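You operate a simulated robot arm through the tools that you are given. There is no shell and no other tool.

The job below is to be done with a simulated robot arm. You get a single attempt, and the scene is never put back.

Task
Wind the lane's board to the lane card's line, then park the carriage.
Fine: carriage brake off to wind, carriage wound fully back and braked at the end; the board's leading end lies within a centimetre of the line.

It is judged by the outcome, as a careful person would: the job done as asked, and still so three seconds after it is handed in. It fails if anything else is knocked over, pushed out of place, dropped, spilled or broken.

Robot
A 6-joint arm with a fingered hand, fixed in place. Base frame: the origin is on the floor under the middle of its stand, x ahead of it, y to its left, z up. Lengths are in m, angles in rad, forces in N, time in s.
With the tool pointing down near the work surface it reaches from about 0.3 to 0.9 m from the base axis. Its first joint turns from -2.897 to 2.897 rad. Payload 5 kg.
Tool frame: the origin (TCP) lies between the finger pads and is the grasp point; the fingertips stand 0.043 m ahead of it; z points along the fingers, y is the line along which they close. The gripper opens to 0.144 m; its body begins 0.05 m behind the TCP. The gripper is a hand of 5 fingers: y runs from the thumb to the fingers, the wrist lies at [-0.021, -0.133, -0.233] in the tool frame, and closing takes about 1.5 s.
Orientation is that of the tool frame in the base frame, as [roll, pitch, yaw] about the fixed x, y, z axes, in that order (R = Rz(yaw) Ry(pitch) Rx(roll)). With the fingers straight down and the wrist toward the robot, the tool's x, y and z point along [0, 1, 0], [1, 0, 0] and [0, 0, -1] of the base frame.

Tools
- The arm moves only by the tool nudge_tool. Its argument "moves" is a list of rows, each a list of 7 numbers: the turn, a rotation vector about the tool's x, y, z in units of 180 degrees (1.0 is 180 degrees), then the shift along the tool's x, y, z in units of 150 mm (1.0 is 150 mm), then the gripper command, from -1 (fully open) to 1 (shut), values between in proportion. In form: [[rx, ry, rz, dx, dy, dz, hand], ...]. A call has 1 to 20 rows; each row is the pose to reach, as a shift and turn from the pose commanded when the call began, along the tool's axes at that moment. A call with a number of a shift or a turn outside -1 to 1 is refused whole. Rows are played at 5 a second. More than 0.05 m and 0.15 rad between two rows, or a gripper value outside its range, and nothing of the call is played. A pose out of reach is approached as far as the arm can. The call stops where the force on the tool passes 40 N (or 10 N more than at its start, if that is more) or the arm is blocked; 0.2 s more then pass. The fingers move at their own pace (about 0.072 m/s each) and stop on an object; they squeeze with about 33 N. The grip force told is the motor's: it shows also when the fingers shut on nothing. Time passes only in rows, and 0.2 s behind the last, so rows that repeat a pose let the fingers close. It gives the time, the measured TCP pose, the force on the tool (base axes), the opening and the grip force at its end, in the units of the frame above (readings bear some noise), with the torque about the TCP (base axes, N m) and any sound that the robot's microphone picked up.
- Cameras (640 x 400 px; columns grow to the right, rows downward): "scene" is fixed at [0.3991, 0.5, 1.4021]; the picture's right is [-1.00, -0.01, 0.00], its down [-0.00, 0.30, -0.95] and it looks along [0.01, -0.95, -0.30] (base axes); focal length 375 px, centre (320, 200). "wrist" rides on the gripper at [0.086, -0.109, -0.168] in the tool frame; the picture's right is [-0.80, 0.28, -0.53], its down [-0.54, -0.73, 0.42] and it looks along [-0.27, 0.63, 0.73] (tool axes); focal length 275 px, centre (320, 200). There is no depth. A picture from a camera that has moved, and an enlarged one, comes with that camera's place and axes in the base frame and with its lens.
- snapshot(camera): a new picture of that camera. The clock stands still meanwhile.
- slide_trunk(by): slides the trunk up (or, below 0, down) by that many m; the arm rides with it, the base frame stays. It gives what a move gives, with no picture.
- preshape(shape): the hand has 5 fingers and takes this shape, open, in about a second: jaw (thumb against the fingers, like two jaws); tri (thumb and two fingers); tip (a fingertip pinch); poke (one finger out to press); point (the index stretched); flat (the hand flat); cup (the hand cupped); fist (a fist). The gripper value then closes the fingers along that shape, each until it touches; the sizes above hold for jaw. It gives what a move gives, with no picture.
- inspect(camera, box): a new picture of the part [left, top, right, bottom] of that camera's present view, enlarged. The clock stands still meanwhile.
- job_done(): hands the job in; it is judged then, once.

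Places have to be worked out from the pictures, the camera data and where the tool is seen. Open the gripper and draw the arm clear of the work before you hand the job in, unless the task says otherwise.

The tools are called after ">>>" by a JSON object that holds its "fn" and its "kwargs". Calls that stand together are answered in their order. nudge_tool: Moves the arm, as the interface text tells. Its arguments: {"type":"object","properties":{"moves":{"type":"array","items":{"type":"array","items":{"type":"number"}}}},"required":["moves"]} The other tools are called the same way: slide_trunk (by) moves the trunk up or down; preshape (shape) gives the hand a shape; snapshot (camera) takes a picture; inspect (camera, box) takes an enlarged picture of a part of a camera's view; job_done () hands the job in.

At the start:

```text
t: 0.0
eef_pos: [0.4022, -0.3576, 1.1615]
tool_rot: [3.141, 0.0, 1.571]
wrist_force: [-0.2, -0.1, -0.3]
ft_torque: [0.0, 0.01, -0.03]
finger_gap: 0.1435
finger_force: 0.0
shape: jaw
trunk travel left (down, up): [-0.45, 0.14]
```

scene: 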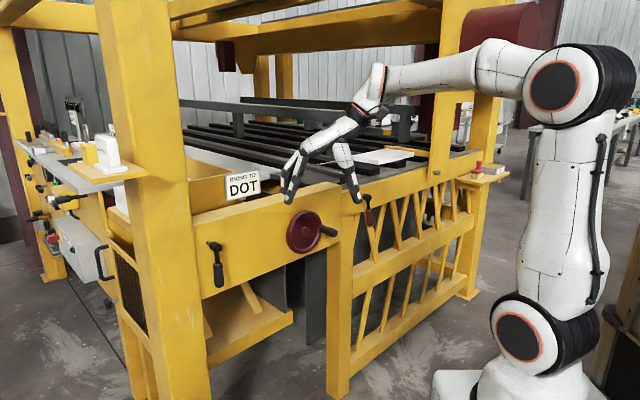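
wrist: 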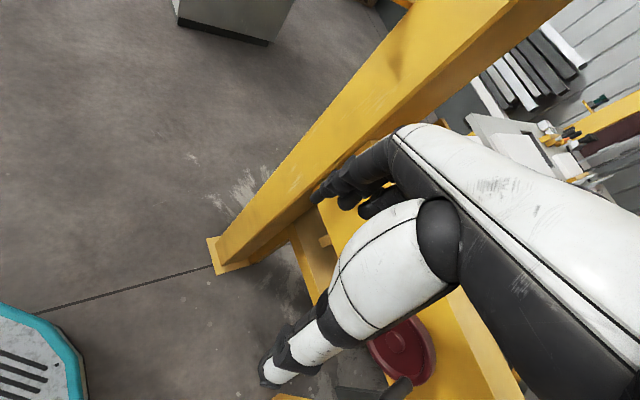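

I begin by looking closely at the card, the wheel, and the levers in the scene picture before moving anything.

>>> {"fn": "inspect", "kwargs": {"camera": "scene", "box": [180, 80, 440, 300]}}

>>> {"fn": "inspect", "kwargs": {"camera": "scene", "box": [200, 80, 360, 180]}}

>>> {"fn": "inspect", "kwargs": {"camera": "scene", "box": [340, 80, 500, 180]}}

>>> {"fn": "inspect", "kwargs": {"camera": "scene", "box": [190, 180, 350, 300]}}

>>> {"fn": "inspect", "kwargs": {"camera": "scene", "box": [0, 80, 180, 300]}}

```text
1.82 times, centred on (310, 190) of scene
camera zoom: at [0.3991, 0.5, 1.4021], right [-1.0, -0.01, 0.0], down [0.0, 0.3, -0.95], along [0.01, -0.95, -0.3], focal length 682 px, centre (338, 218)
```

zoom: 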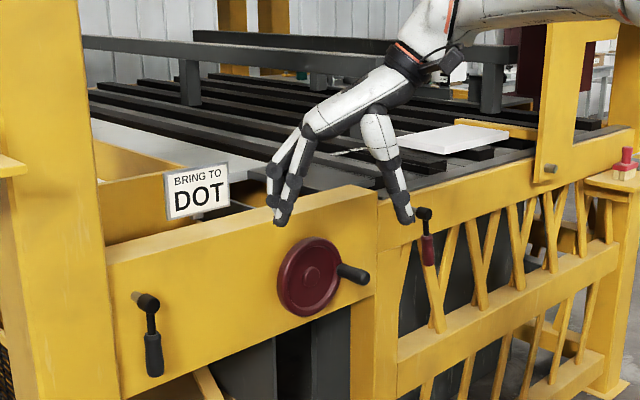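

```text
4.00 times, centred on (280, 130) of scene
camera zoom: at [0.3991, 0.5, 1.4021], right [-1.0, -0.01, 0.0], down [0.0, 0.3, -0.95], along [0.01, -0.95, -0.3], focal length 1499 px, centre (480, 480)
```

zoom: 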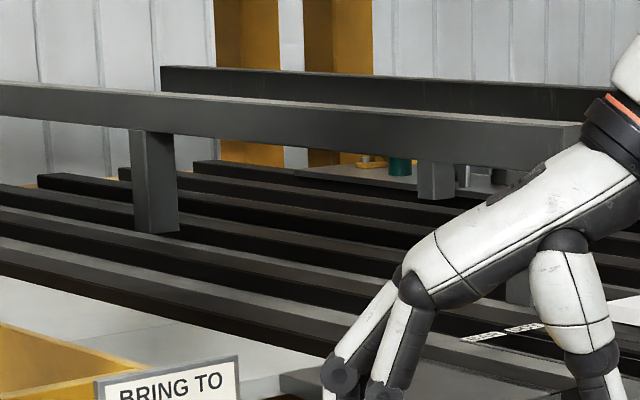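

```text
4.00 times, centred on (420, 130) of scene
camera zoom: at [0.3991, 0.5, 1.4021], right [-1.0, -0.01, 0.0], down [0.0, 0.3, -0.95], along [0.01, -0.95, -0.3], focal length 1499 px, centre (-80, 480)
```

zoom: 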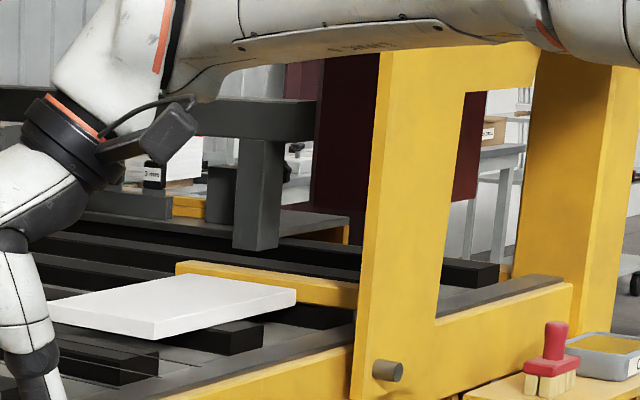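

```text
3.33 times, centred on (270, 240) of scene
camera zoom: at [0.3991, 0.5, 1.4021], right [-1.0, -0.01, 0.0], down [0.0, 0.3, -0.95], along [0.01, -0.95, -0.3], focal length 1250 px, centre (487, 67)
```

zoom: 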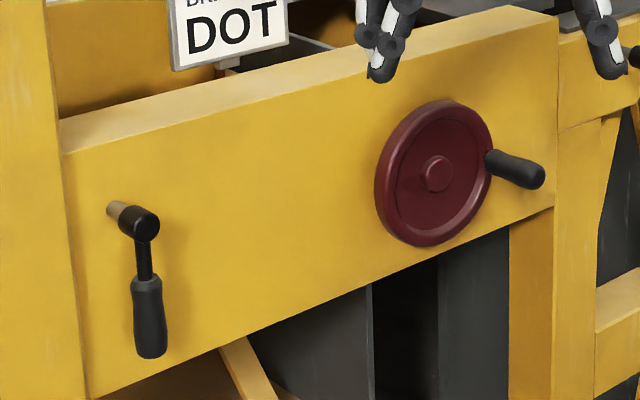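

```text
1.82 times, centred on (90, 190) of scene
camera zoom: at [0.3991, 0.5, 1.4021], right [-1.0, -0.01, 0.0], down [0.0, 0.3, -0.95], along [0.01, -0.95, -0.3], focal length 682 px, centre (738, 218)
```

zoom: 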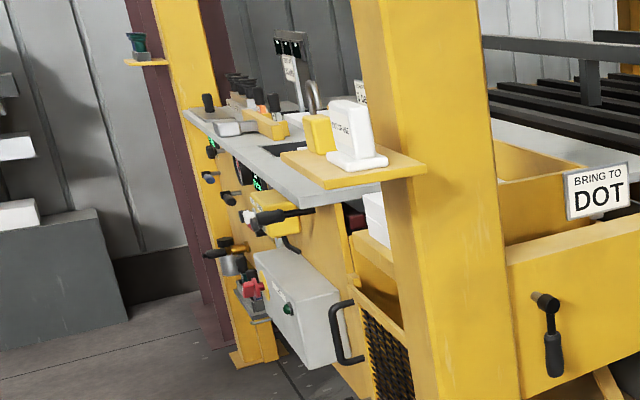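

The wrist and scene rays cross near (0.465, -0.71, 0.90), so I take that as the wheel hub, with the machine face running obliquely in front of the robot. I turn the hand in place toward the machine so the wrist camera looks over the bed.

>>> {"fn": "nudge_tool", "kwargs": {"moves": [[0, 0, 0.045, 0, 0, 0, -1], [0, 0, 0.09, 0, 0, 0, -1], [0, 0, 0.135, 0, 0, 0, -1], [0, 0, 0.18, 0, 0, 0, -1], [0, 0, 0.225, 0, 0, 0, -1], [0, 0, 0.27, 0, 0, 0, -1], [0, 0, 0.3, 0, 0, 0, -1]]}}

>>> {"fn": "snapshot", "kwargs": {"camera": "wrist"}}

>>> {"fn": "snapshot", "kwargs": {"camera": "scene"}}

```text
t: 1.6
eef_pos: [0.403, -0.357, 1.1628]
tool_rot: [3.141, -0.001, 0.626]
wrist_force: [0.1, -1.3, -0.2]
ft_torque: [0.0, 0.04, -0.02]
finger_gap: 0.1436
finger_force: 0.0
shape: jaw
trunk travel left (down, up): [-0.45, 0.14]
```

```text
taken
camera wrist: at [0.4091, -0.2183, 1.3296], right [-0.48, -0.7, 0.53], down [-0.87, 0.27, -0.42], along [0.15, -0.66, -0.73], focal length 275 px, centre (320, 200)
```

wrist: 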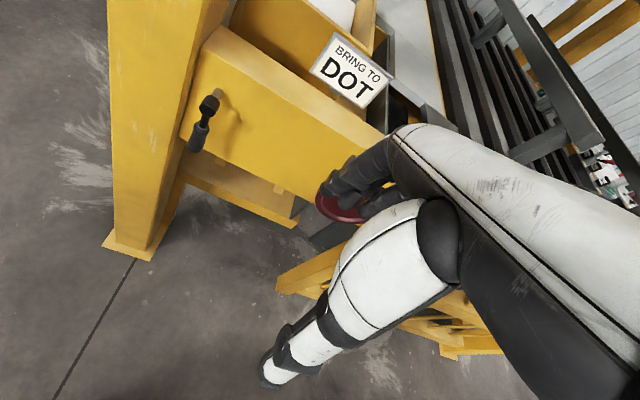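

```text
taken
```

scene: 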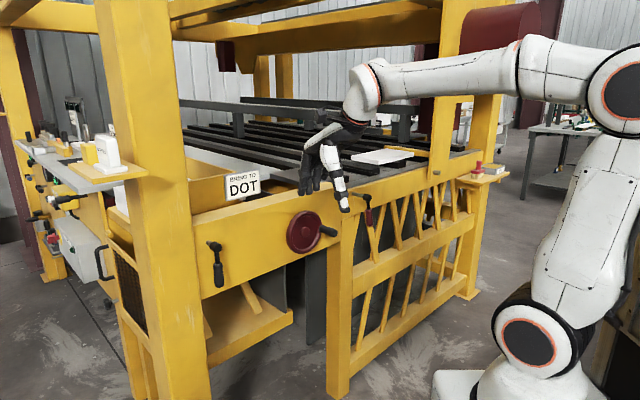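

The lever pivot triangulates to about (0.70, -0.44, 0.97) and the card to (0.66, -0.65, 1.09). I raise the trunk and turn the camera further right to see the bed, the board and its lines.

>>> {"fn": "slide_trunk", "kwargs": {"by": 0.13}}

>>> {"fn": "nudge_tool", "kwargs": {"moves": [[0, 0, 0.045, 0, 0, 0, -1], [0, 0, 0.09, 0, 0, 0, -1], [0, 0, 0.12, 0, 0, 0, -1]]}}

>>> {"fn": "nudge_tool", "kwargs": {"moves": [[-0.045, 0, 0, 0, 0, 0, -1], [-0.09, 0, 0, 0, 0, 0, -1], [-0.12, 0, 0, 0, 0, 0, -1]]}}

>>> {"fn": "snapshot", "kwargs": {"camera": "wrist"}}

>>> {"fn": "snapshot", "kwargs": {"camera": "scene"}}

```text
t: 3.2
eef_pos: [0.4021, -0.3575, 1.2916]
tool_rot: [3.141, -0.001, 0.628]
wrist_force: [0.2, 0.0, 0.0]
ft_torque: [0.01, -0.03, -0.01]
finger_gap: 0.1438
finger_force: 0.1
shape: jaw
trunk travel left (down, up): [-0.58, 0.01]
```

```text
t: 4.0
eef_pos: [0.4027, -0.3558, 1.2919]
tool_rot: [3.141, 0.0, 0.25]
wrist_force: [-1.2, 0.0, -0.4]
ft_torque: [-0.01, 0.01, 0.0]
finger_gap: 0.1438
finger_force: 0.0
shape: jaw
trunk travel left (down, up): [-0.58, 0.01]
```

```text
t: 4.8
eef_pos: [0.4026, -0.3572, 1.2925]
tool_rot: [2.763, 0.0, 0.252]
wrist_force: [-0.1, 0.4, -0.1]
ft_torque: [0.0, -0.02, 0.0]
finger_gap: 0.1438
finger_force: 0.1
shape: jaw
trunk travel left (down, up): [-0.58, 0.01]
```

```text
taken
camera wrist: at [0.4458, -0.1776, 1.4079], right [-0.75, -0.26, 0.6], down [-0.65, 0.37, -0.66], along [-0.05, -0.89, -0.45], focal length 275 px, centre (320, 200)
```

wrist: 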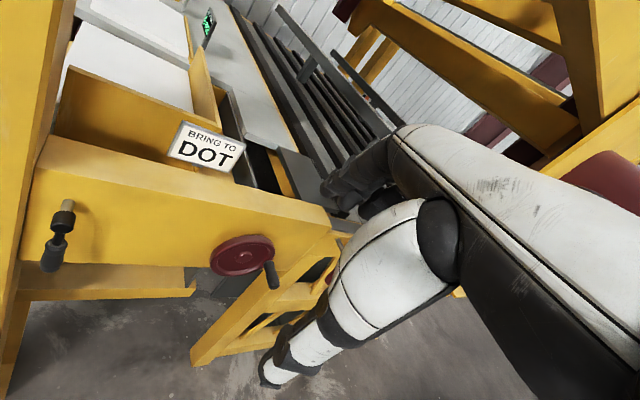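

```text
taken
```

scene: 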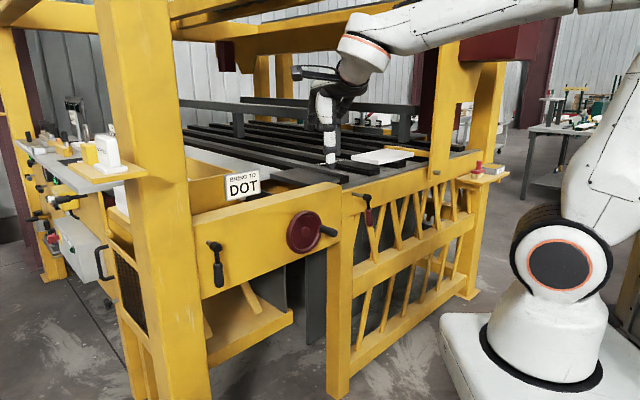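

The wrist view shows a bin with white boards, a grey strip and slats behind the card, but rolled and partly hidden. I enlarge the useful parts.

>>> {"fn": "inspect", "kwargs": {"camera": "wrist", "box": [60, 0, 380, 200]}}

>>> {"fn": "inspect", "kwargs": {"camera": "scene", "box": [180, 100, 340, 200]}}

>>> {"fn": "inspect", "kwargs": {"camera": "scene", "box": [320, 120, 480, 220]}}

```text
2.00 times, centred on (220, 100) of wrist
camera zoom: at [0.4458, -0.1776, 1.4079], right [-0.75, -0.26, 0.6], down [-0.65, 0.37, -0.66], along [-0.05, -0.89, -0.45], focal length 551 px, centre (520, 400)
```

zoom: 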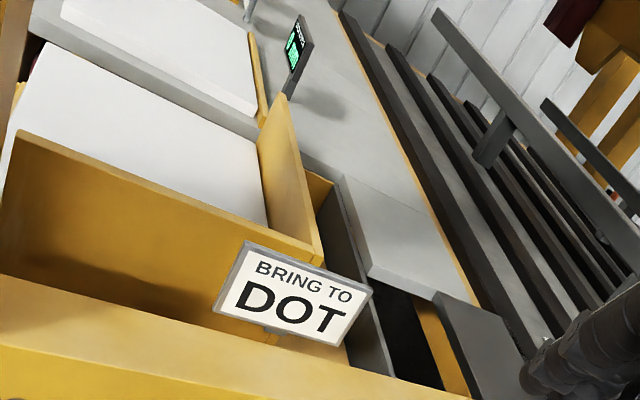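

```text
4.00 times, centred on (260, 150) of scene
camera zoom: at [0.3991, 0.5, 1.4021], right [-1.0, -0.01, 0.0], down [0.0, 0.3, -0.95], along [0.01, -0.95, -0.3], focal length 1499 px, centre (560, 400)
```

zoom: 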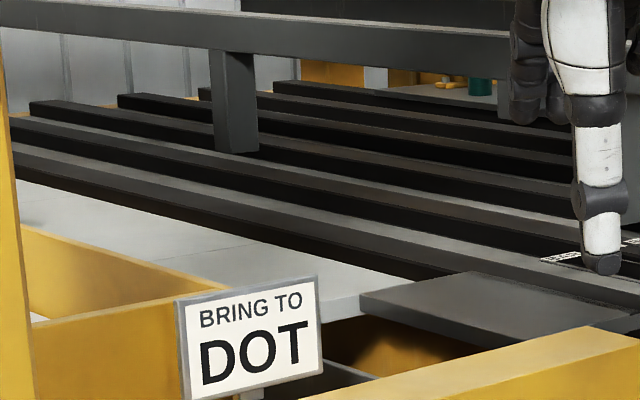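

```text
4.00 times, centred on (400, 170) of scene
camera zoom: at [0.3991, 0.5, 1.4021], right [-1.0, -0.01, 0.0], down [0.0, 0.3, -0.95], along [0.01, -0.95, -0.3], focal length 1499 px, centre (0, 320)
```

zoom: 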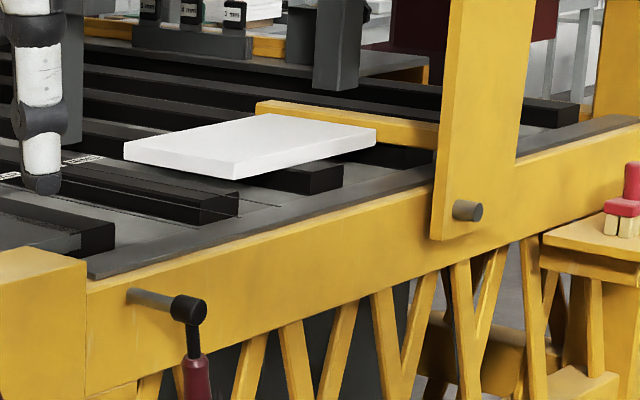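

The bed top is near z≈1.01 and the white board sits beside a yellow pusher bar about 1.3–1.5 m out. I move the camera toward the rail (still outside the face plane) to see the lines on the lane.

>>> {"fn": "nudge_tool", "kwargs": {"moves": [[0, 0, 0, -0.133, 0.21, 0.03, -1], [0, 0, 0, -0.266, 0.42, 0.06, -1], [0, 0, 0, -0.4, 0.632, 0.09, -1], [0, 0, 0, -0.533, 0.843, 0.12, -1]]}}

>>> {"fn": "snapshot", "kwargs": {"camera": "wrist"}}

>>> {"fn": "snapshot", "kwargs": {"camera": "scene"}}

```text
t: 5.8
eef_pos: [0.3553, -0.498, 1.3214]
tool_rot: [2.765, 0.0, 0.253]
wrist_force: [0.6, -0.6, -0.5]
ft_torque: [0.01, 0.01, 0.01]
finger_gap: 0.1438
finger_force: 0.0
shape: jaw
trunk travel left (down, up): [-0.58, 0.01]
```

```text
taken
camera wrist: at [0.3991, -0.3186, 1.4377], right [-0.75, -0.27, 0.6], down [-0.66, 0.37, -0.66], along [-0.05, -0.89, -0.45], focal length 275 px, centre (320, 200)
```

wrist: 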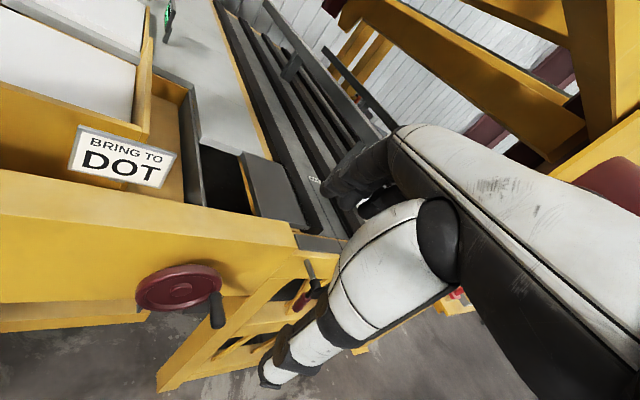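

```text
taken
```

scene: 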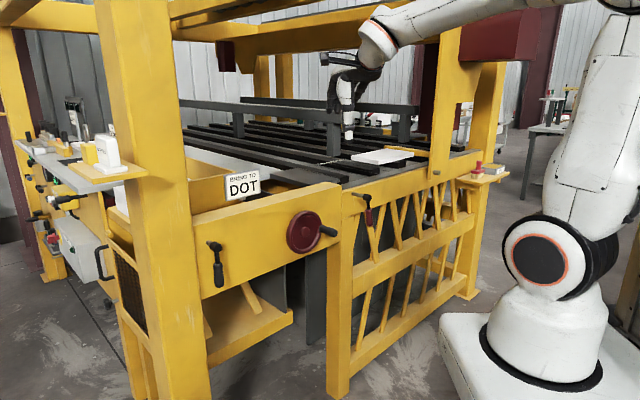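

The scene view of the lane is now clear, so I enlarge it, and I turn the wrist camera further right to bring the lane out from behind the hand.

>>> {"fn": "inspect", "kwargs": {"camera": "scene", "box": [300, 130, 428, 210]}}

>>> {"fn": "nudge_tool", "kwargs": {"moves": [[0, -0.0144, 0.0361, 0, 0, 0, -1], [0, -0.0288, 0.0722, 0, 0, 0, -1], [0, -0.0432, 0.1083, 0, 0, 0, -1], [0, -0.0576, 0.1444, 0, 0, 0, -1], [0, -0.072, 0.1806, 0, 0, 0, -1]]}}

>>> {"fn": "snapshot", "kwargs": {"camera": "wrist"}}

```text
5.00 times, centred on (364, 170) of scene
camera zoom: at [0.3991, 0.5, 1.4021], right [-1.0, -0.01, 0.0], down [0.0, 0.3, -0.95], along [0.01, -0.95, -0.3], focal length 1874 px, centre (100, 350)
```

zoom: 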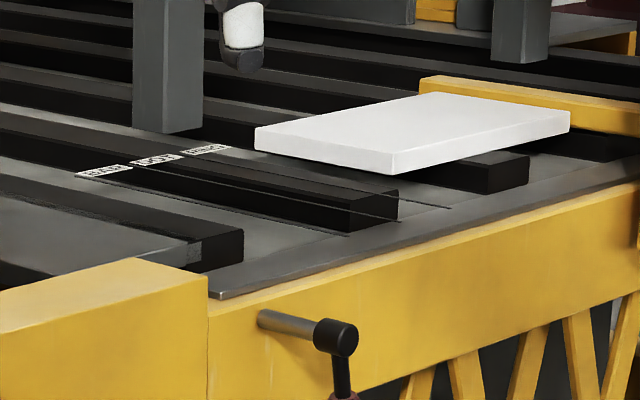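

```text
t: 7.0
eef_pos: [0.3571, -0.497, 1.3219]
tool_rot: [2.764, 0.001, -0.36]
wrist_force: [-0.1, 1.0, -0.1]
ft_torque: [0.01, 0.0, 0.01]
finger_gap: 0.1438
finger_force: 0.0
shape: jaw
trunk travel left (down, up): [-0.58, 0.01]
```

```text
taken
camera wrist: at [0.4951, -0.3753, 1.4372], right [-0.77, 0.22, 0.6], down [-0.33, 0.68, -0.66], along [-0.55, -0.7, -0.45], focal length 275 px, centre (320, 200)
```

wrist: 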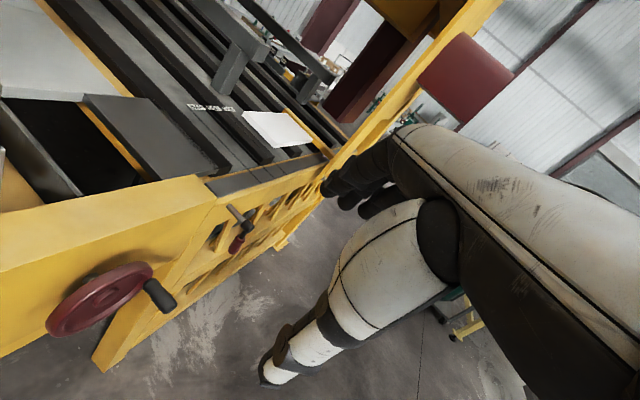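

Three labelled lines lie across the lane ahead of the board. I enlarge the wrist view to read them.

>>> {"fn": "inspect", "kwargs": {"camera": "wrist", "box": [150, 80, 310, 180]}}

>>> {"fn": "inspect", "kwargs": {"camera": "wrist", "box": [180, 90, 244, 130]}}

>>> {"fn": "inspect", "kwargs": {"camera": "wrist", "box": [40, 180, 300, 350]}}

>>> {"fn": "inspect", "kwargs": {"camera": "scene", "box": [310, 150, 358, 180]}}

```text
4.00 times, centred on (230, 130) of wrist
camera zoom: at [0.4951, -0.3753, 1.4372], right [-0.77, 0.22, 0.6], down [-0.33, 0.68, -0.66], along [-0.55, -0.7, -0.45], focal length 1101 px, centre (680, 480)
```

zoom: 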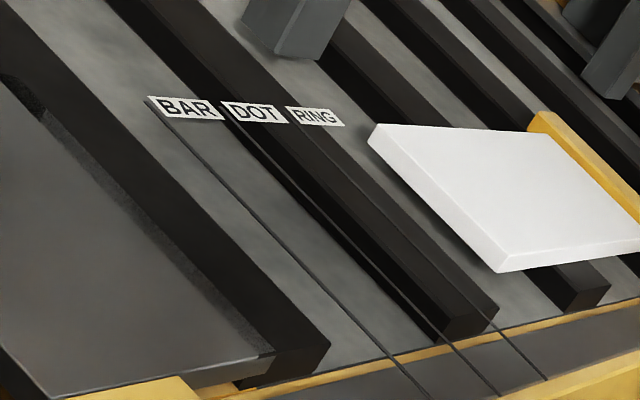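

```text
10.00 times, centred on (212, 110) of wrist
camera zoom: at [0.4951, -0.3753, 1.4372], right [-0.77, 0.22, 0.6], down [-0.33, 0.68, -0.66], along [-0.55, -0.7, -0.45], focal length 2753 px, centre (1400, 1100)
```

zoom: 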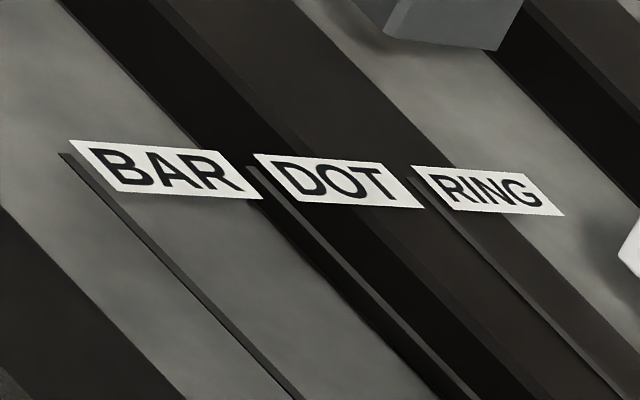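

```text
2.35 times, centred on (170, 265) of wrist
camera zoom: at [0.4951, -0.3753, 1.4372], right [-0.77, 0.22, 0.6], down [-0.33, 0.68, -0.66], along [-0.55, -0.7, -0.45], focal length 648 px, centre (673, 47)
```

zoom: 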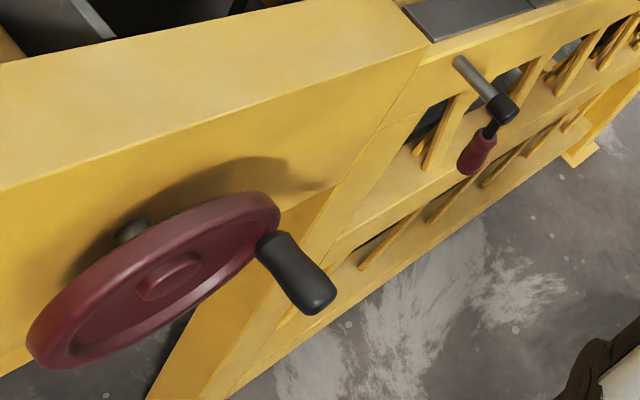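

```text
13.33 times, centred on (334, 165) of scene
camera zoom: at [0.3991, 0.5, 1.4021], right [-1.0, -0.01, 0.0], down [0.0, 0.3, -0.95], along [0.01, -0.95, -0.3], focal length 4998 px, centre (133, 667)
```

zoom: 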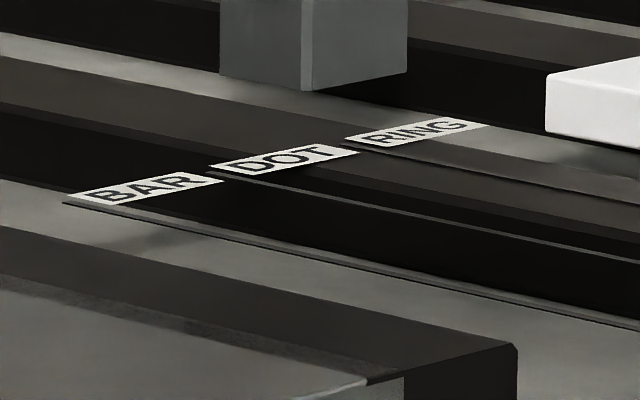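

The labels read BAR, DOT, RING, so the DOT line is the middle one, and the board's leading end must pass RING. I now zoom on both levers, the wheel and the carriage to tell what is what.

>>> {"fn": "inspect", "kwargs": {"camera": "scene", "box": [345, 180, 393, 230]}}

>>> {"fn": "inspect", "kwargs": {"camera": "scene", "box": [190, 225, 250, 295]}}

>>> {"fn": "inspect", "kwargs": {"camera": "wrist", "box": [205, 190, 285, 260]}}

>>> {"fn": "inspect", "kwargs": {"camera": "scene", "box": [400, 30, 520, 200]}}

>>> {"fn": "inspect", "kwargs": {"camera": "scene", "box": [270, 195, 350, 265]}}

```text
8.00 times, centred on (369, 205) of scene
camera zoom: at [0.3991, 0.5, 1.4021], right [-1.0, -0.01, 0.0], down [0.0, 0.3, -0.95], along [0.01, -0.95, -0.3], focal length 2999 px, centre (-72, 160)
```

zoom: 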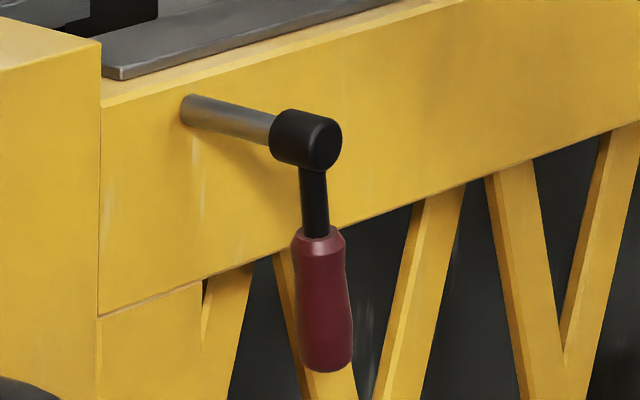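

```text
5.71 times, centred on (220, 260) of scene
camera zoom: at [0.3991, 0.5, 1.4021], right [-1.0, -0.01, 0.0], down [0.0, 0.3, -0.95], along [0.01, -0.95, -0.3], focal length 2142 px, centre (891, -143)
```

zoom: 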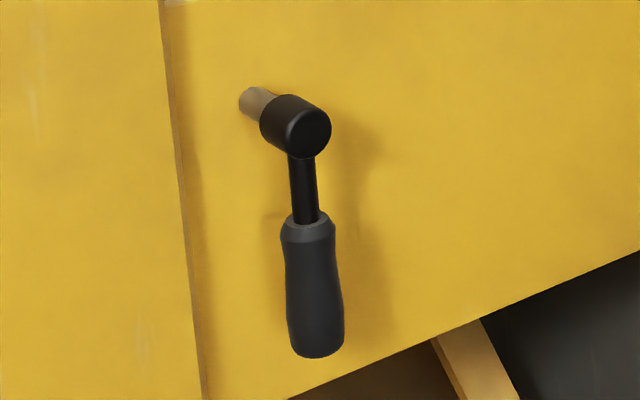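

```text
5.71 times, centred on (245, 225) of wrist
camera zoom: at [0.4951, -0.3753, 1.4372], right [-0.77, 0.22, 0.6], down [-0.33, 0.68, -0.66], along [-0.55, -0.7, -0.45], focal length 1573 px, centre (749, 57)
```

zoom: 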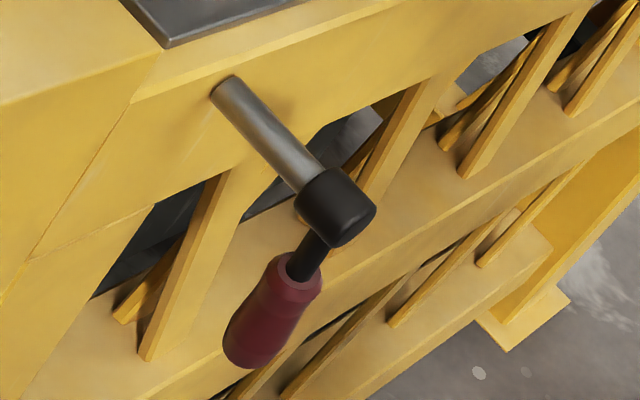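

```text
2.35 times, centred on (460, 115) of scene
camera zoom: at [0.3991, 0.5, 1.4021], right [-1.0, -0.01, 0.0], down [0.0, 0.3, -0.95], along [0.01, -0.95, -0.3], focal length 882 px, centre (-9, 400)
```

zoom: 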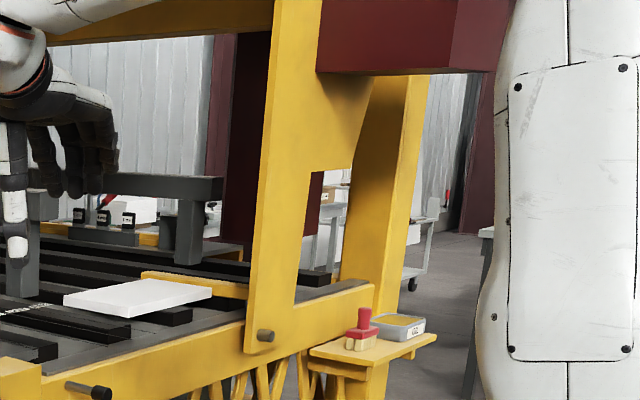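

```text
5.71 times, centred on (310, 230) of scene
camera zoom: at [0.3991, 0.5, 1.4021], right [-1.0, -0.01, 0.0], down [0.0, 0.3, -0.95], along [0.01, -0.95, -0.3], focal length 2142 px, centre (377, 29)
```

zoom: 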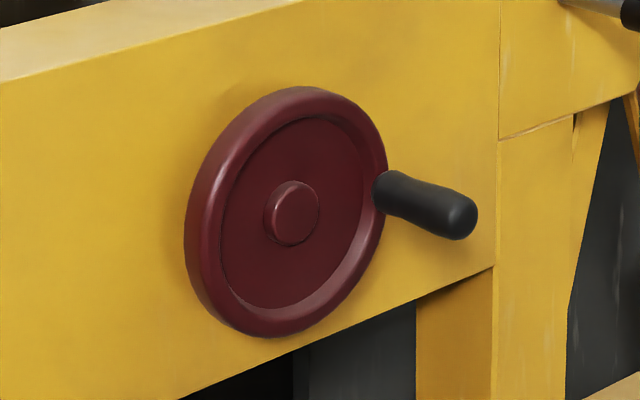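

Neither lever carries a label; the red one sits on the lane rail with a long steel shaft, the black one on the front beam. I zoom the wrist view on the pusher/carriage and the far side before touching anything.

>>> {"fn": "inspect", "kwargs": {"camera": "wrist", "box": [230, 60, 400, 200]}}

>>> {"fn": "inspect", "kwargs": {"camera": "wrist", "box": [0, 60, 240, 230]}}

>>> {"fn": "inspect", "kwargs": {"camera": "scene", "box": [370, 130, 490, 230]}}

>>> {"fn": "inspect", "kwargs": {"camera": "scene", "box": [180, 140, 340, 240]}}

```text
2.86 times, centred on (315, 130) of wrist
camera zoom: at [0.4951, -0.3753, 1.4372], right [-0.77, 0.22, 0.6], down [-0.33, 0.68, -0.66], along [-0.55, -0.7, -0.45], focal length 786 px, centre (334, 400)
```

zoom: 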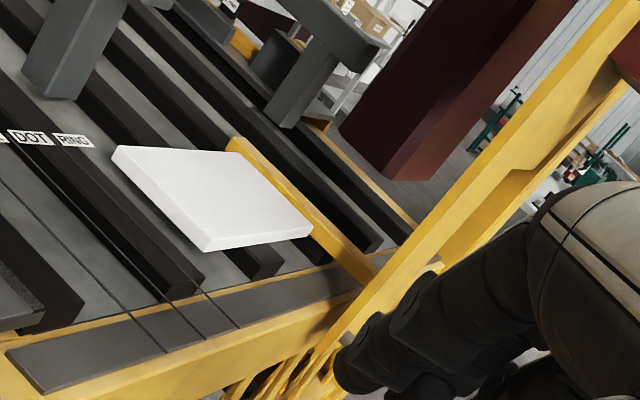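

```text
2.35 times, centred on (120, 145) of wrist
camera zoom: at [0.4951, -0.3753, 1.4372], right [-0.77, 0.22, 0.6], down [-0.33, 0.68, -0.66], along [-0.55, -0.7, -0.45], focal length 648 px, centre (791, 329)
```

zoom: 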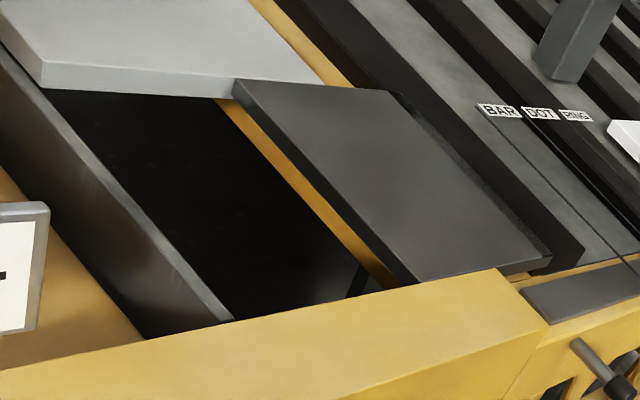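

```text
4.00 times, centred on (430, 180) of scene
camera zoom: at [0.3991, 0.5, 1.4021], right [-1.0, -0.01, 0.0], down [0.0, 0.3, -0.95], along [0.01, -0.95, -0.3], focal length 1499 px, centre (-120, 280)
```

zoom: 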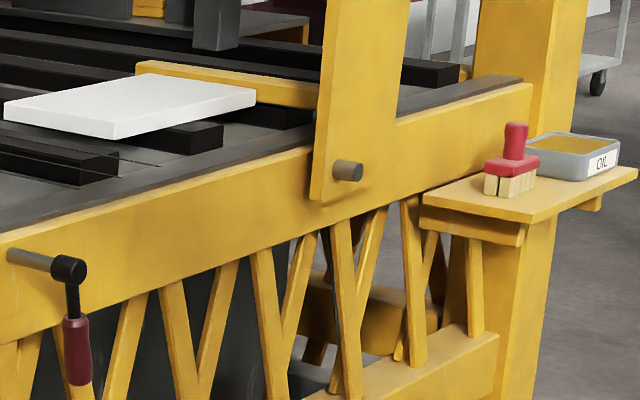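

```text
4.00 times, centred on (260, 190) of scene
camera zoom: at [0.3991, 0.5, 1.4021], right [-1.0, -0.01, 0.0], down [0.0, 0.3, -0.95], along [0.01, -0.95, -0.3], focal length 1499 px, centre (560, 240)
```

zoom: 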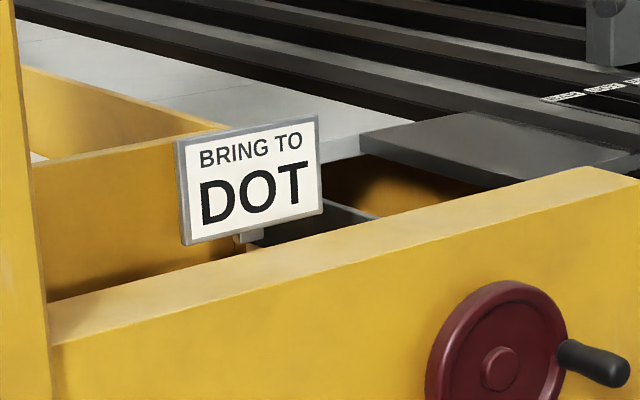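

With no labels, I judge the red lever on the carriage rail (same maroon as the wheel) as the likely brake, and will verify by whether the wheel frees. I swing the hand to face the machine front squarely (tool z along the inward normal, about -48°), staying clear of it.

>>> {"fn": "nudge_tool", "kwargs": {"moves": [[0, 0.0159, -0.04, 0, 0, 0, -1], [0, 0.0318, -0.08, 0, 0, 0, -1], [0, 0.0477, -0.12, 0, 0, 0, -1], [0, 0.0637, -0.16, 0, 0, 0, -1], [0, 0.0796, -0.2, 0, 0, 0, -1], [0, 0.0955, -0.24, 0, 0, 0, -1], [0, 0.1114, -0.28, 0, 0, 0, -1], [0, 0.1273, -0.32, 0, 0, 0, -1]]}}

>>> {"fn": "preshape", "kwargs": {"shape": "point"}}

>>> {"fn": "snapshot", "kwargs": {"camera": "wrist"}}

>>> {"fn": "snapshot", "kwargs": {"camera": "scene"}}

```text
t: 8.8
eef_pos: [0.3544, -0.4982, 1.3228]
tool_rot: [2.765, -0.003, 0.721]
wrist_force: [-0.1, 1.2, -0.2]
ft_torque: [-0.05, 0.04, 0.0]
finger_gap: 0.1439
finger_force: 0.0
shape: jaw
trunk travel left (down, up): [-0.58, 0.01]
```

```text
t: 9.7
eef_pos: [0.3554, -0.4973, 1.321]
tool_rot: [2.764, -0.001, 0.719]
wrist_force: [-0.4, -0.3, -0.1]
ft_torque: [0.0, 0.0, 0.0]
finger_gap: 0.1363
finger_force: 0.0
shape: point
trunk travel left (down, up): [-0.58, 0.01]
```

```text
taken
camera wrist: at [0.3136, -0.3184, 1.4378], right [-0.55, -0.58, 0.6], down [-0.75, 0.03, -0.66], along [0.36, -0.82, -0.45], focal length 275 px, centre (320, 200)
```

wrist: 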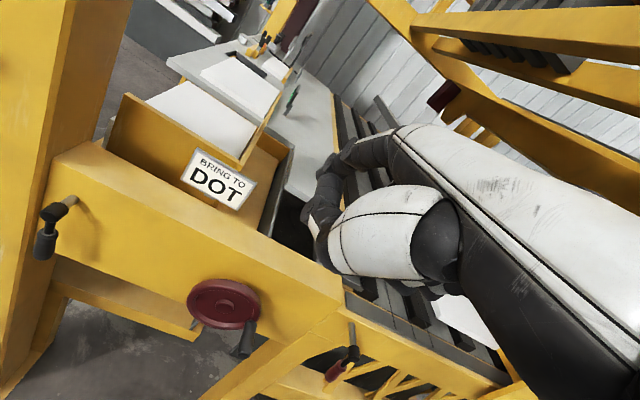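

```text
taken
```

scene: 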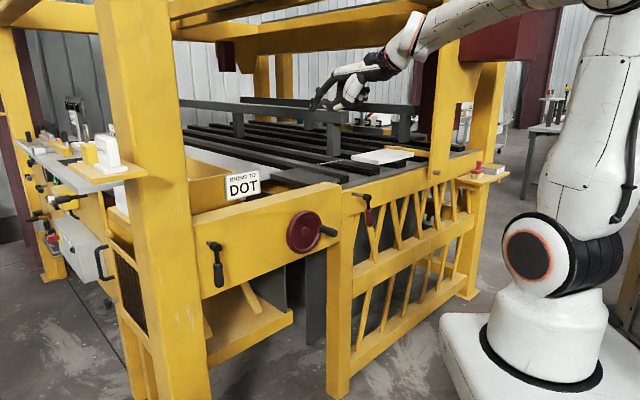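

I zoom to see where the index fingertip lies relative to the TCP (which projects to about (341,114) in the scene).

>>> {"fn": "inspect", "kwargs": {"camera": "scene", "box": [290, 40, 440, 140]}}

>>> {"fn": "inspect", "kwargs": {"camera": "wrist", "box": [280, 100, 480, 300]}}

```text
4.00 times, centred on (365, 90) of scene
camera zoom: at [0.3991, 0.5, 1.4021], right [-1.0, -0.01, 0.0], down [0.0, 0.3, -0.95], along [0.01, -0.95, -0.3], focal length 1499 px, centre (140, 640)
```

zoom: 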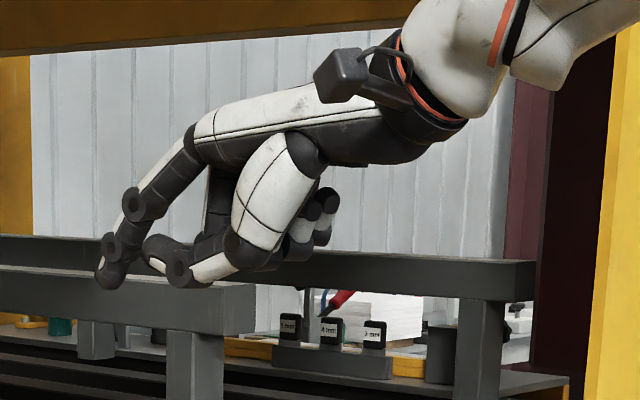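

```text
2.00 times, centred on (380, 200) of wrist
camera zoom: at [0.3136, -0.3184, 1.4378], right [-0.55, -0.58, 0.6], down [-0.75, 0.03, -0.66], along [0.36, -0.82, -0.45], focal length 551 px, centre (200, 200)
```

zoom: 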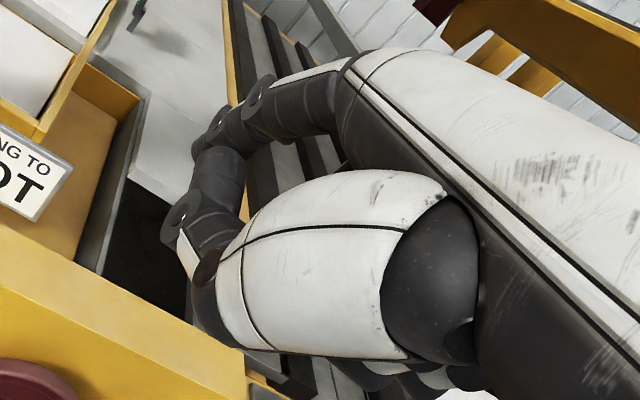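

The "point" index is still rather curved. I try "poke" and compare.

>>> {"fn": "preshape", "kwargs": {"shape": "poke"}}

>>> {"fn": "inspect", "kwargs": {"camera": "scene", "box": [290, 40, 440, 140]}}

>>> {"fn": "inspect", "kwargs": {"camera": "wrist", "box": [200, 60, 500, 300]}}

```text
t: 10.6
eef_pos: [0.3562, -0.4979, 1.3214]
tool_rot: [2.765, -0.002, 0.72]
wrist_force: [0.6, -0.3, 0.4]
ft_torque: [-0.02, -0.01, 0.01]
finger_gap: 0.0
finger_force: 0.1
shape: poke
trunk travel left (down, up): [-0.58, 0.01]
```

```text
4.00 times, centred on (365, 90) of scene
camera zoom: at [0.3991, 0.5, 1.4021], right [-1.0, -0.01, 0.0], down [0.0, 0.3, -0.95], along [0.01, -0.95, -0.3], focal length 1499 px, centre (140, 640)
```

zoom: 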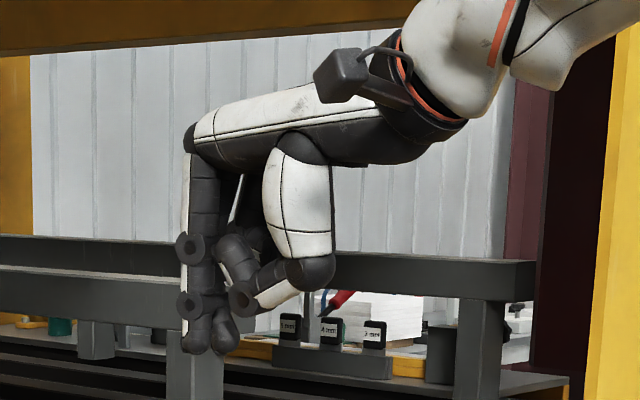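

```text
1.67 times, centred on (350, 180) of wrist
camera zoom: at [0.3137, -0.3184, 1.4377], right [-0.55, -0.58, 0.6], down [-0.75, 0.03, -0.66], along [0.36, -0.82, -0.45], focal length 459 px, centre (270, 233)
```

zoom: 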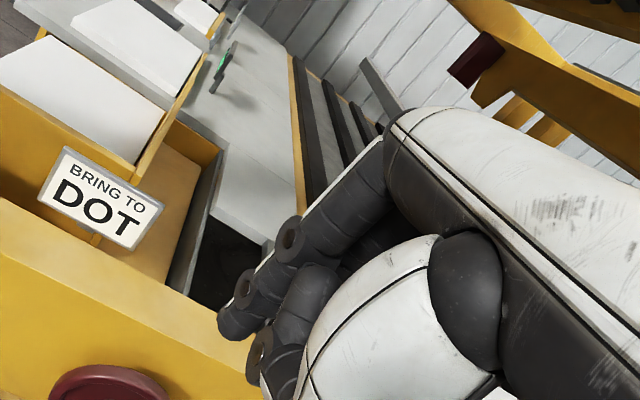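

In "poke" the fingertip sits right on the tool axis 0.043 ahead of the TCP, which is convenient. I zoom closer to see whether only one finger extends.

>>> {"fn": "inspect", "kwargs": {"camera": "scene", "box": [325, 80, 375, 135]}}

>>> {"fn": "inspect", "kwargs": {"camera": "wrist", "box": [280, 140, 400, 260]}}

```text
7.27 times, centred on (350, 108) of scene
camera zoom: at [0.3991, 0.5, 1.4021], right [-1.0, -0.01, 0.0], down [0.0, 0.3, -0.95], along [0.01, -0.95, -0.3], focal length 2726 px, centre (102, 873)
```

zoom: 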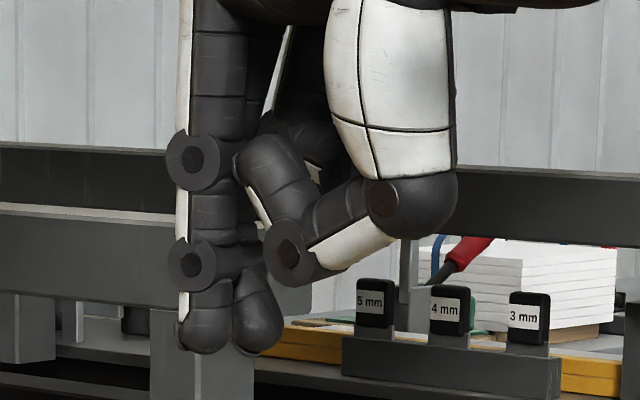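

```text
3.33 times, centred on (340, 200) of wrist
camera zoom: at [0.3137, -0.3184, 1.4377], right [-0.55, -0.58, 0.6], down [-0.75, 0.03, -0.66], along [0.36, -0.82, -0.45], focal length 918 px, centre (253, 200)
```

zoom: 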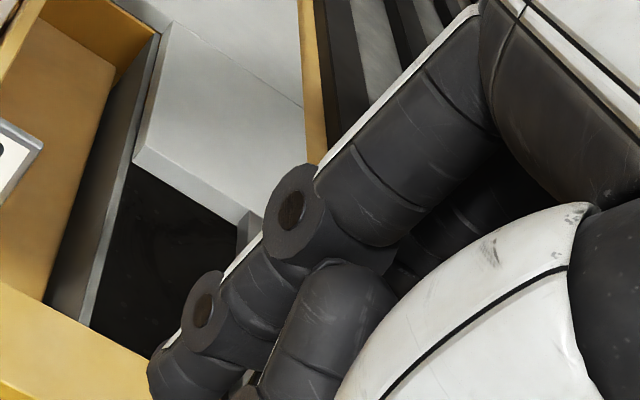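

Poke extends two adjacent fingers centred on the tool axis, a good pusher. I tilt the hand so the fingers point level into the machine (roll to 90°), in place and well above the beam.

>>> {"fn": "nudge_tool", "kwargs": {"moves": [[-0.0422, 0, 0, 0, 0, 0, -1], [-0.0844, 0, 0, 0, 0, 0, -1], [-0.1267, 0, 0, 0, 0, 0, -1], [-0.1689, 0, 0, 0, 0, 0, -1], [-0.2111, 0, 0, 0, 0, 0, -1], [-0.2533, 0, 0, 0, 0, 0, -1], [-0.2956, 0, 0, 0, 0, 0, -1], [-0.3378, 0, 0, 0, 0, 0, -1], [-0.38, 0, 0, 0, 0, 0, -1]]}}

>>> {"fn": "snapshot", "kwargs": {"camera": "scene"}}

```text
t: 12.6
eef_pos: [0.2923, -0.505, 1.4378]
tool_rot: [1.692, -0.033, 0.765]
wrist_force: [0.6, -0.6, -0.5]
ft_torque: [-0.02, -0.02, -0.03]
finger_gap: 0.0
finger_force: 0.0
shape: poke
out of reach, approached as far as the arm can: row 6, 7, 8, 9
trunk travel left (down, up): [-0.58, 0.01]
```

```text
taken
```

scene: 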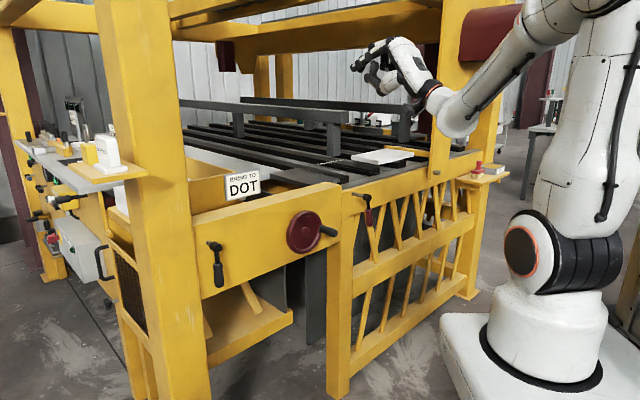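

The arm can't flex the wrist that far up high; with the trunk lower, the forearm will be more level and the hand pose easier. The column below is clear, so I lower the trunk in steps.

>>> {"fn": "slide_trunk", "kwargs": {"by": -0.25}}

>>> {"fn": "snapshot", "kwargs": {"camera": "scene"}}

```text
t: 15.2
eef_pos: [0.2909, -0.5053, 1.1874]
tool_rot: [1.69, -0.032, 0.765]
wrist_force: [0.1, -0.3, -0.4]
ft_torque: [0.01, -0.02, -0.01]
finger_gap: 0.0003
finger_force: 0.0
shape: poke
trunk travel left (down, up): [-0.33, 0.26]
```

```text
taken
```

scene: 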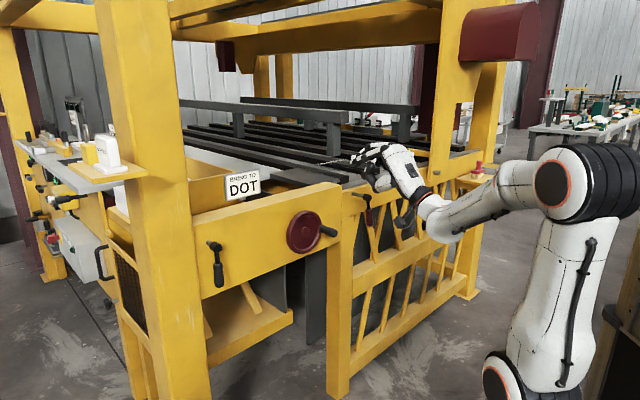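

The TCP rode down to z≈1.19 with roll 1.69. I send a null move to learn where the commanded pose now stands.

>>> {"fn": "nudge_tool", "kwargs": {"moves": [[0, 0, 0, 0, 0, 0, -1], [0, 0, 0, 0, 0, 0, -1]]}}

```text
t: 15.8
eef_pos: [0.2924, -0.5059, 1.1866]
tool_rot: [1.691, -0.033, 0.763]
wrist_force: [-0.5, -0.5, -1.2]
ft_torque: [-0.01, 0.01, -0.01]
finger_gap: 0.0
finger_force: 0.2
shape: poke
trunk travel left (down, up): [-0.33, 0.26]
```

The commanded pose follows the real one. The rail lines give the face direction at about 44°, so my present tool yaw (0.763) is square to it; I lower the trunk again so the hand reaches lever height.

>>> {"fn": "slide_trunk", "kwargs": {"by": -0.25}}

>>> {"fn": "snapshot", "kwargs": {"camera": "scene"}}

>>> {"fn": "snapshot", "kwargs": {"camera": "wrist"}}

```text
t: 18.3
eef_pos: [0.2933, -0.5035, 0.937]
tool_rot: [1.691, -0.032, 0.762]
wrist_force: [0.6, 0.5, -0.5]
ft_torque: [-0.01, 0.04, -0.02]
finger_gap: 0.0
finger_force: 0.1
shape: poke
trunk travel left (down, up): [-0.08, 0.51]
```

```text
taken
```

scene: 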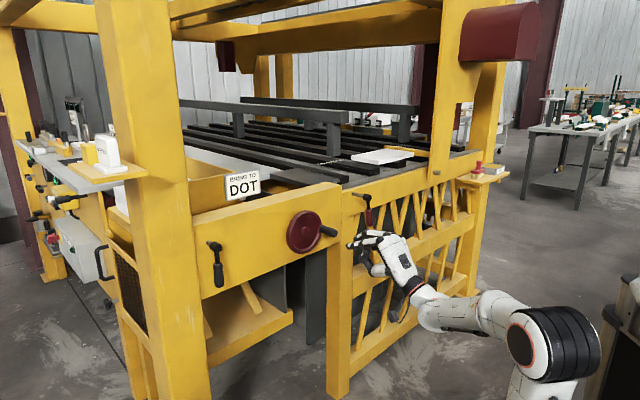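

```text
taken
camera wrist: at [0.2328, -0.3138, 0.8523], right [-0.93, -0.2, 0.32], down [-0.14, -0.6, -0.79], along [0.35, -0.78, 0.53], focal length 275 px, centre (320, 200)
```

wrist: 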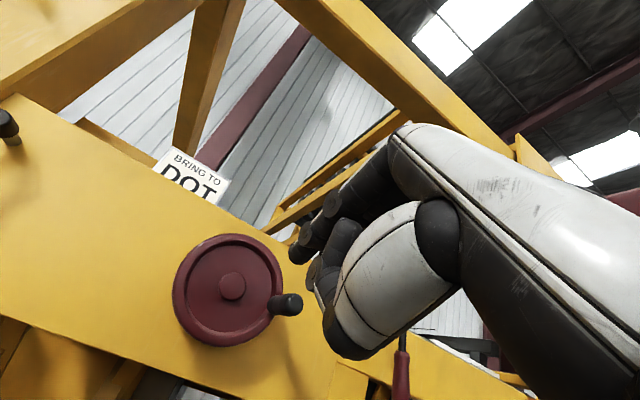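

Now the wrist camera sees the wheel nearly face-on. I zoom on the wheel and crank handle to refine their positions.

>>> {"fn": "inspect", "kwargs": {"camera": "wrist", "box": [160, 220, 320, 360]}}

>>> {"fn": "inspect", "kwargs": {"camera": "scene", "box": [275, 190, 435, 300]}}

```text
2.86 times, centred on (240, 290) of wrist
camera zoom: at [0.2328, -0.3138, 0.8523], right [-0.93, -0.2, 0.32], down [-0.14, -0.6, -0.79], along [0.35, -0.78, 0.53], focal length 786 px, centre (549, -57)
```

zoom: 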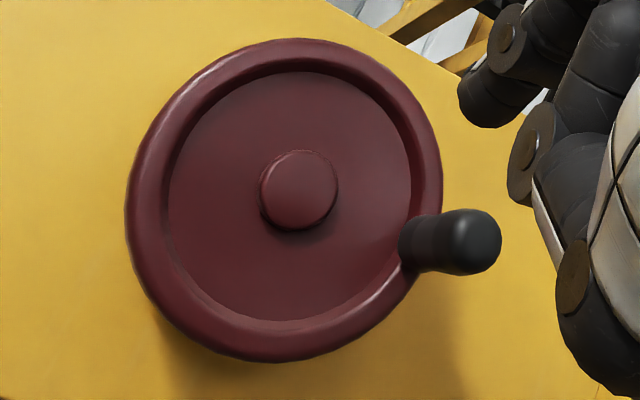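

```text
3.64 times, centred on (355, 245) of scene
camera zoom: at [0.3991, 0.5, 1.4021], right [-1.0, -0.01, 0.0], down [0.0, 0.3, -0.95], along [0.01, -0.95, -0.3], focal length 1363 px, centre (193, 36)
```

zoom: 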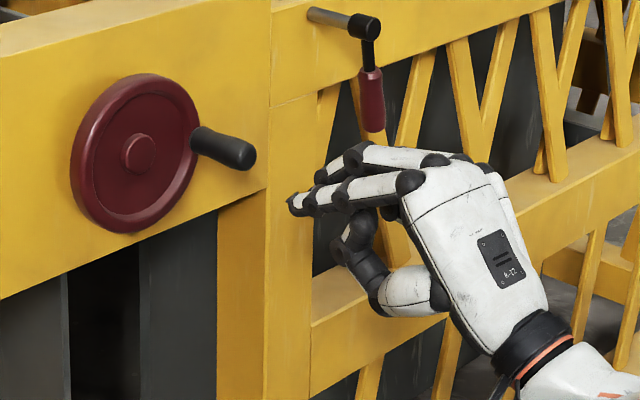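

Hub is at about (0.462,-0.658,0.922), crank handle at the 3-o'clock side, ~0.06 m off axis. I now move the hand right, to stand in front and just left of the red lever's handle, still ~5 cm clear of it.

>>> {"fn": "nudge_tool", "kwargs": {"moves": [[0, 0, 0, -0.25, -0.02, 0.11, -1], [0, 0, 0, -0.5, -0.04, 0.22, -1], [0, 0, 0, -0.755, -0.06, 0.327, -1]]}}

>>> {"fn": "nudge_tool", "kwargs": {"moves": [[0, 0, 0, -0.25, -0.02, 0.11, -1], [0, 0, 0, -0.5, -0.04, 0.22, -1], [0, 0, 0, -0.755, -0.06, 0.327, -1]]}}

>>> {"fn": "inspect", "kwargs": {"camera": "scene", "box": [300, 160, 460, 280]}}

>>> {"fn": "snapshot", "kwargs": {"camera": "wrist"}}

```text
t: 19.1
eef_pos: [0.2444, -0.6172, 0.9189]
tool_rot: [1.689, -0.031, 0.763]
wrist_force: [-0.1, 0.1, 1.0]
ft_torque: [0.05, 0.08, -0.06]
finger_gap: 0.0002
finger_force: 0.1
shape: poke
trunk travel left (down, up): [-0.08, 0.51]
```

```text
t: 19.9
eef_pos: [0.196, -0.73, 0.9004]
tool_rot: [1.692, -0.032, 0.766]
wrist_force: [0.1, 0.3, 1.2]
ft_torque: [0.06, 0.09, -0.05]
finger_gap: 0.0001
finger_force: 0.0
shape: poke
trunk travel left (down, up): [-0.08, 0.51]
```

```text
3.33 times, centred on (380, 220) of scene
camera zoom: at [0.3991, 0.5, 1.4021], right [-1.0, -0.01, 0.0], down [0.0, 0.3, -0.95], along [0.01, -0.95, -0.3], focal length 1250 px, centre (120, 133)
```

zoom: 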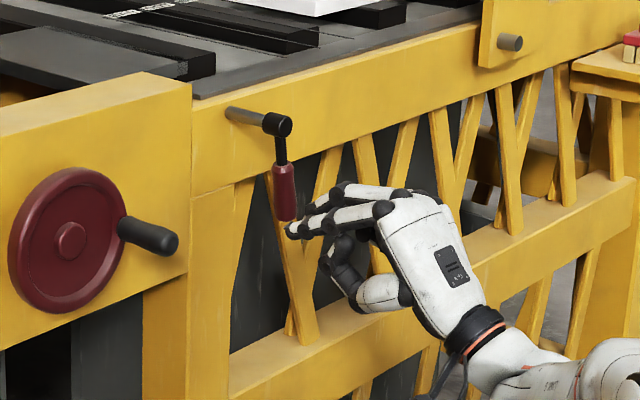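

```text
taken
camera wrist: at [0.1361, -0.5387, 0.8158], right [-0.93, -0.2, 0.32], down [-0.14, -0.6, -0.79], along [0.35, -0.78, 0.53], focal length 275 px, centre (320, 200)
```

wrist: 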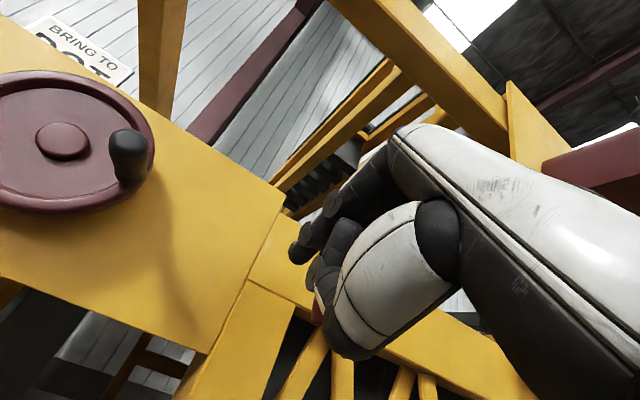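

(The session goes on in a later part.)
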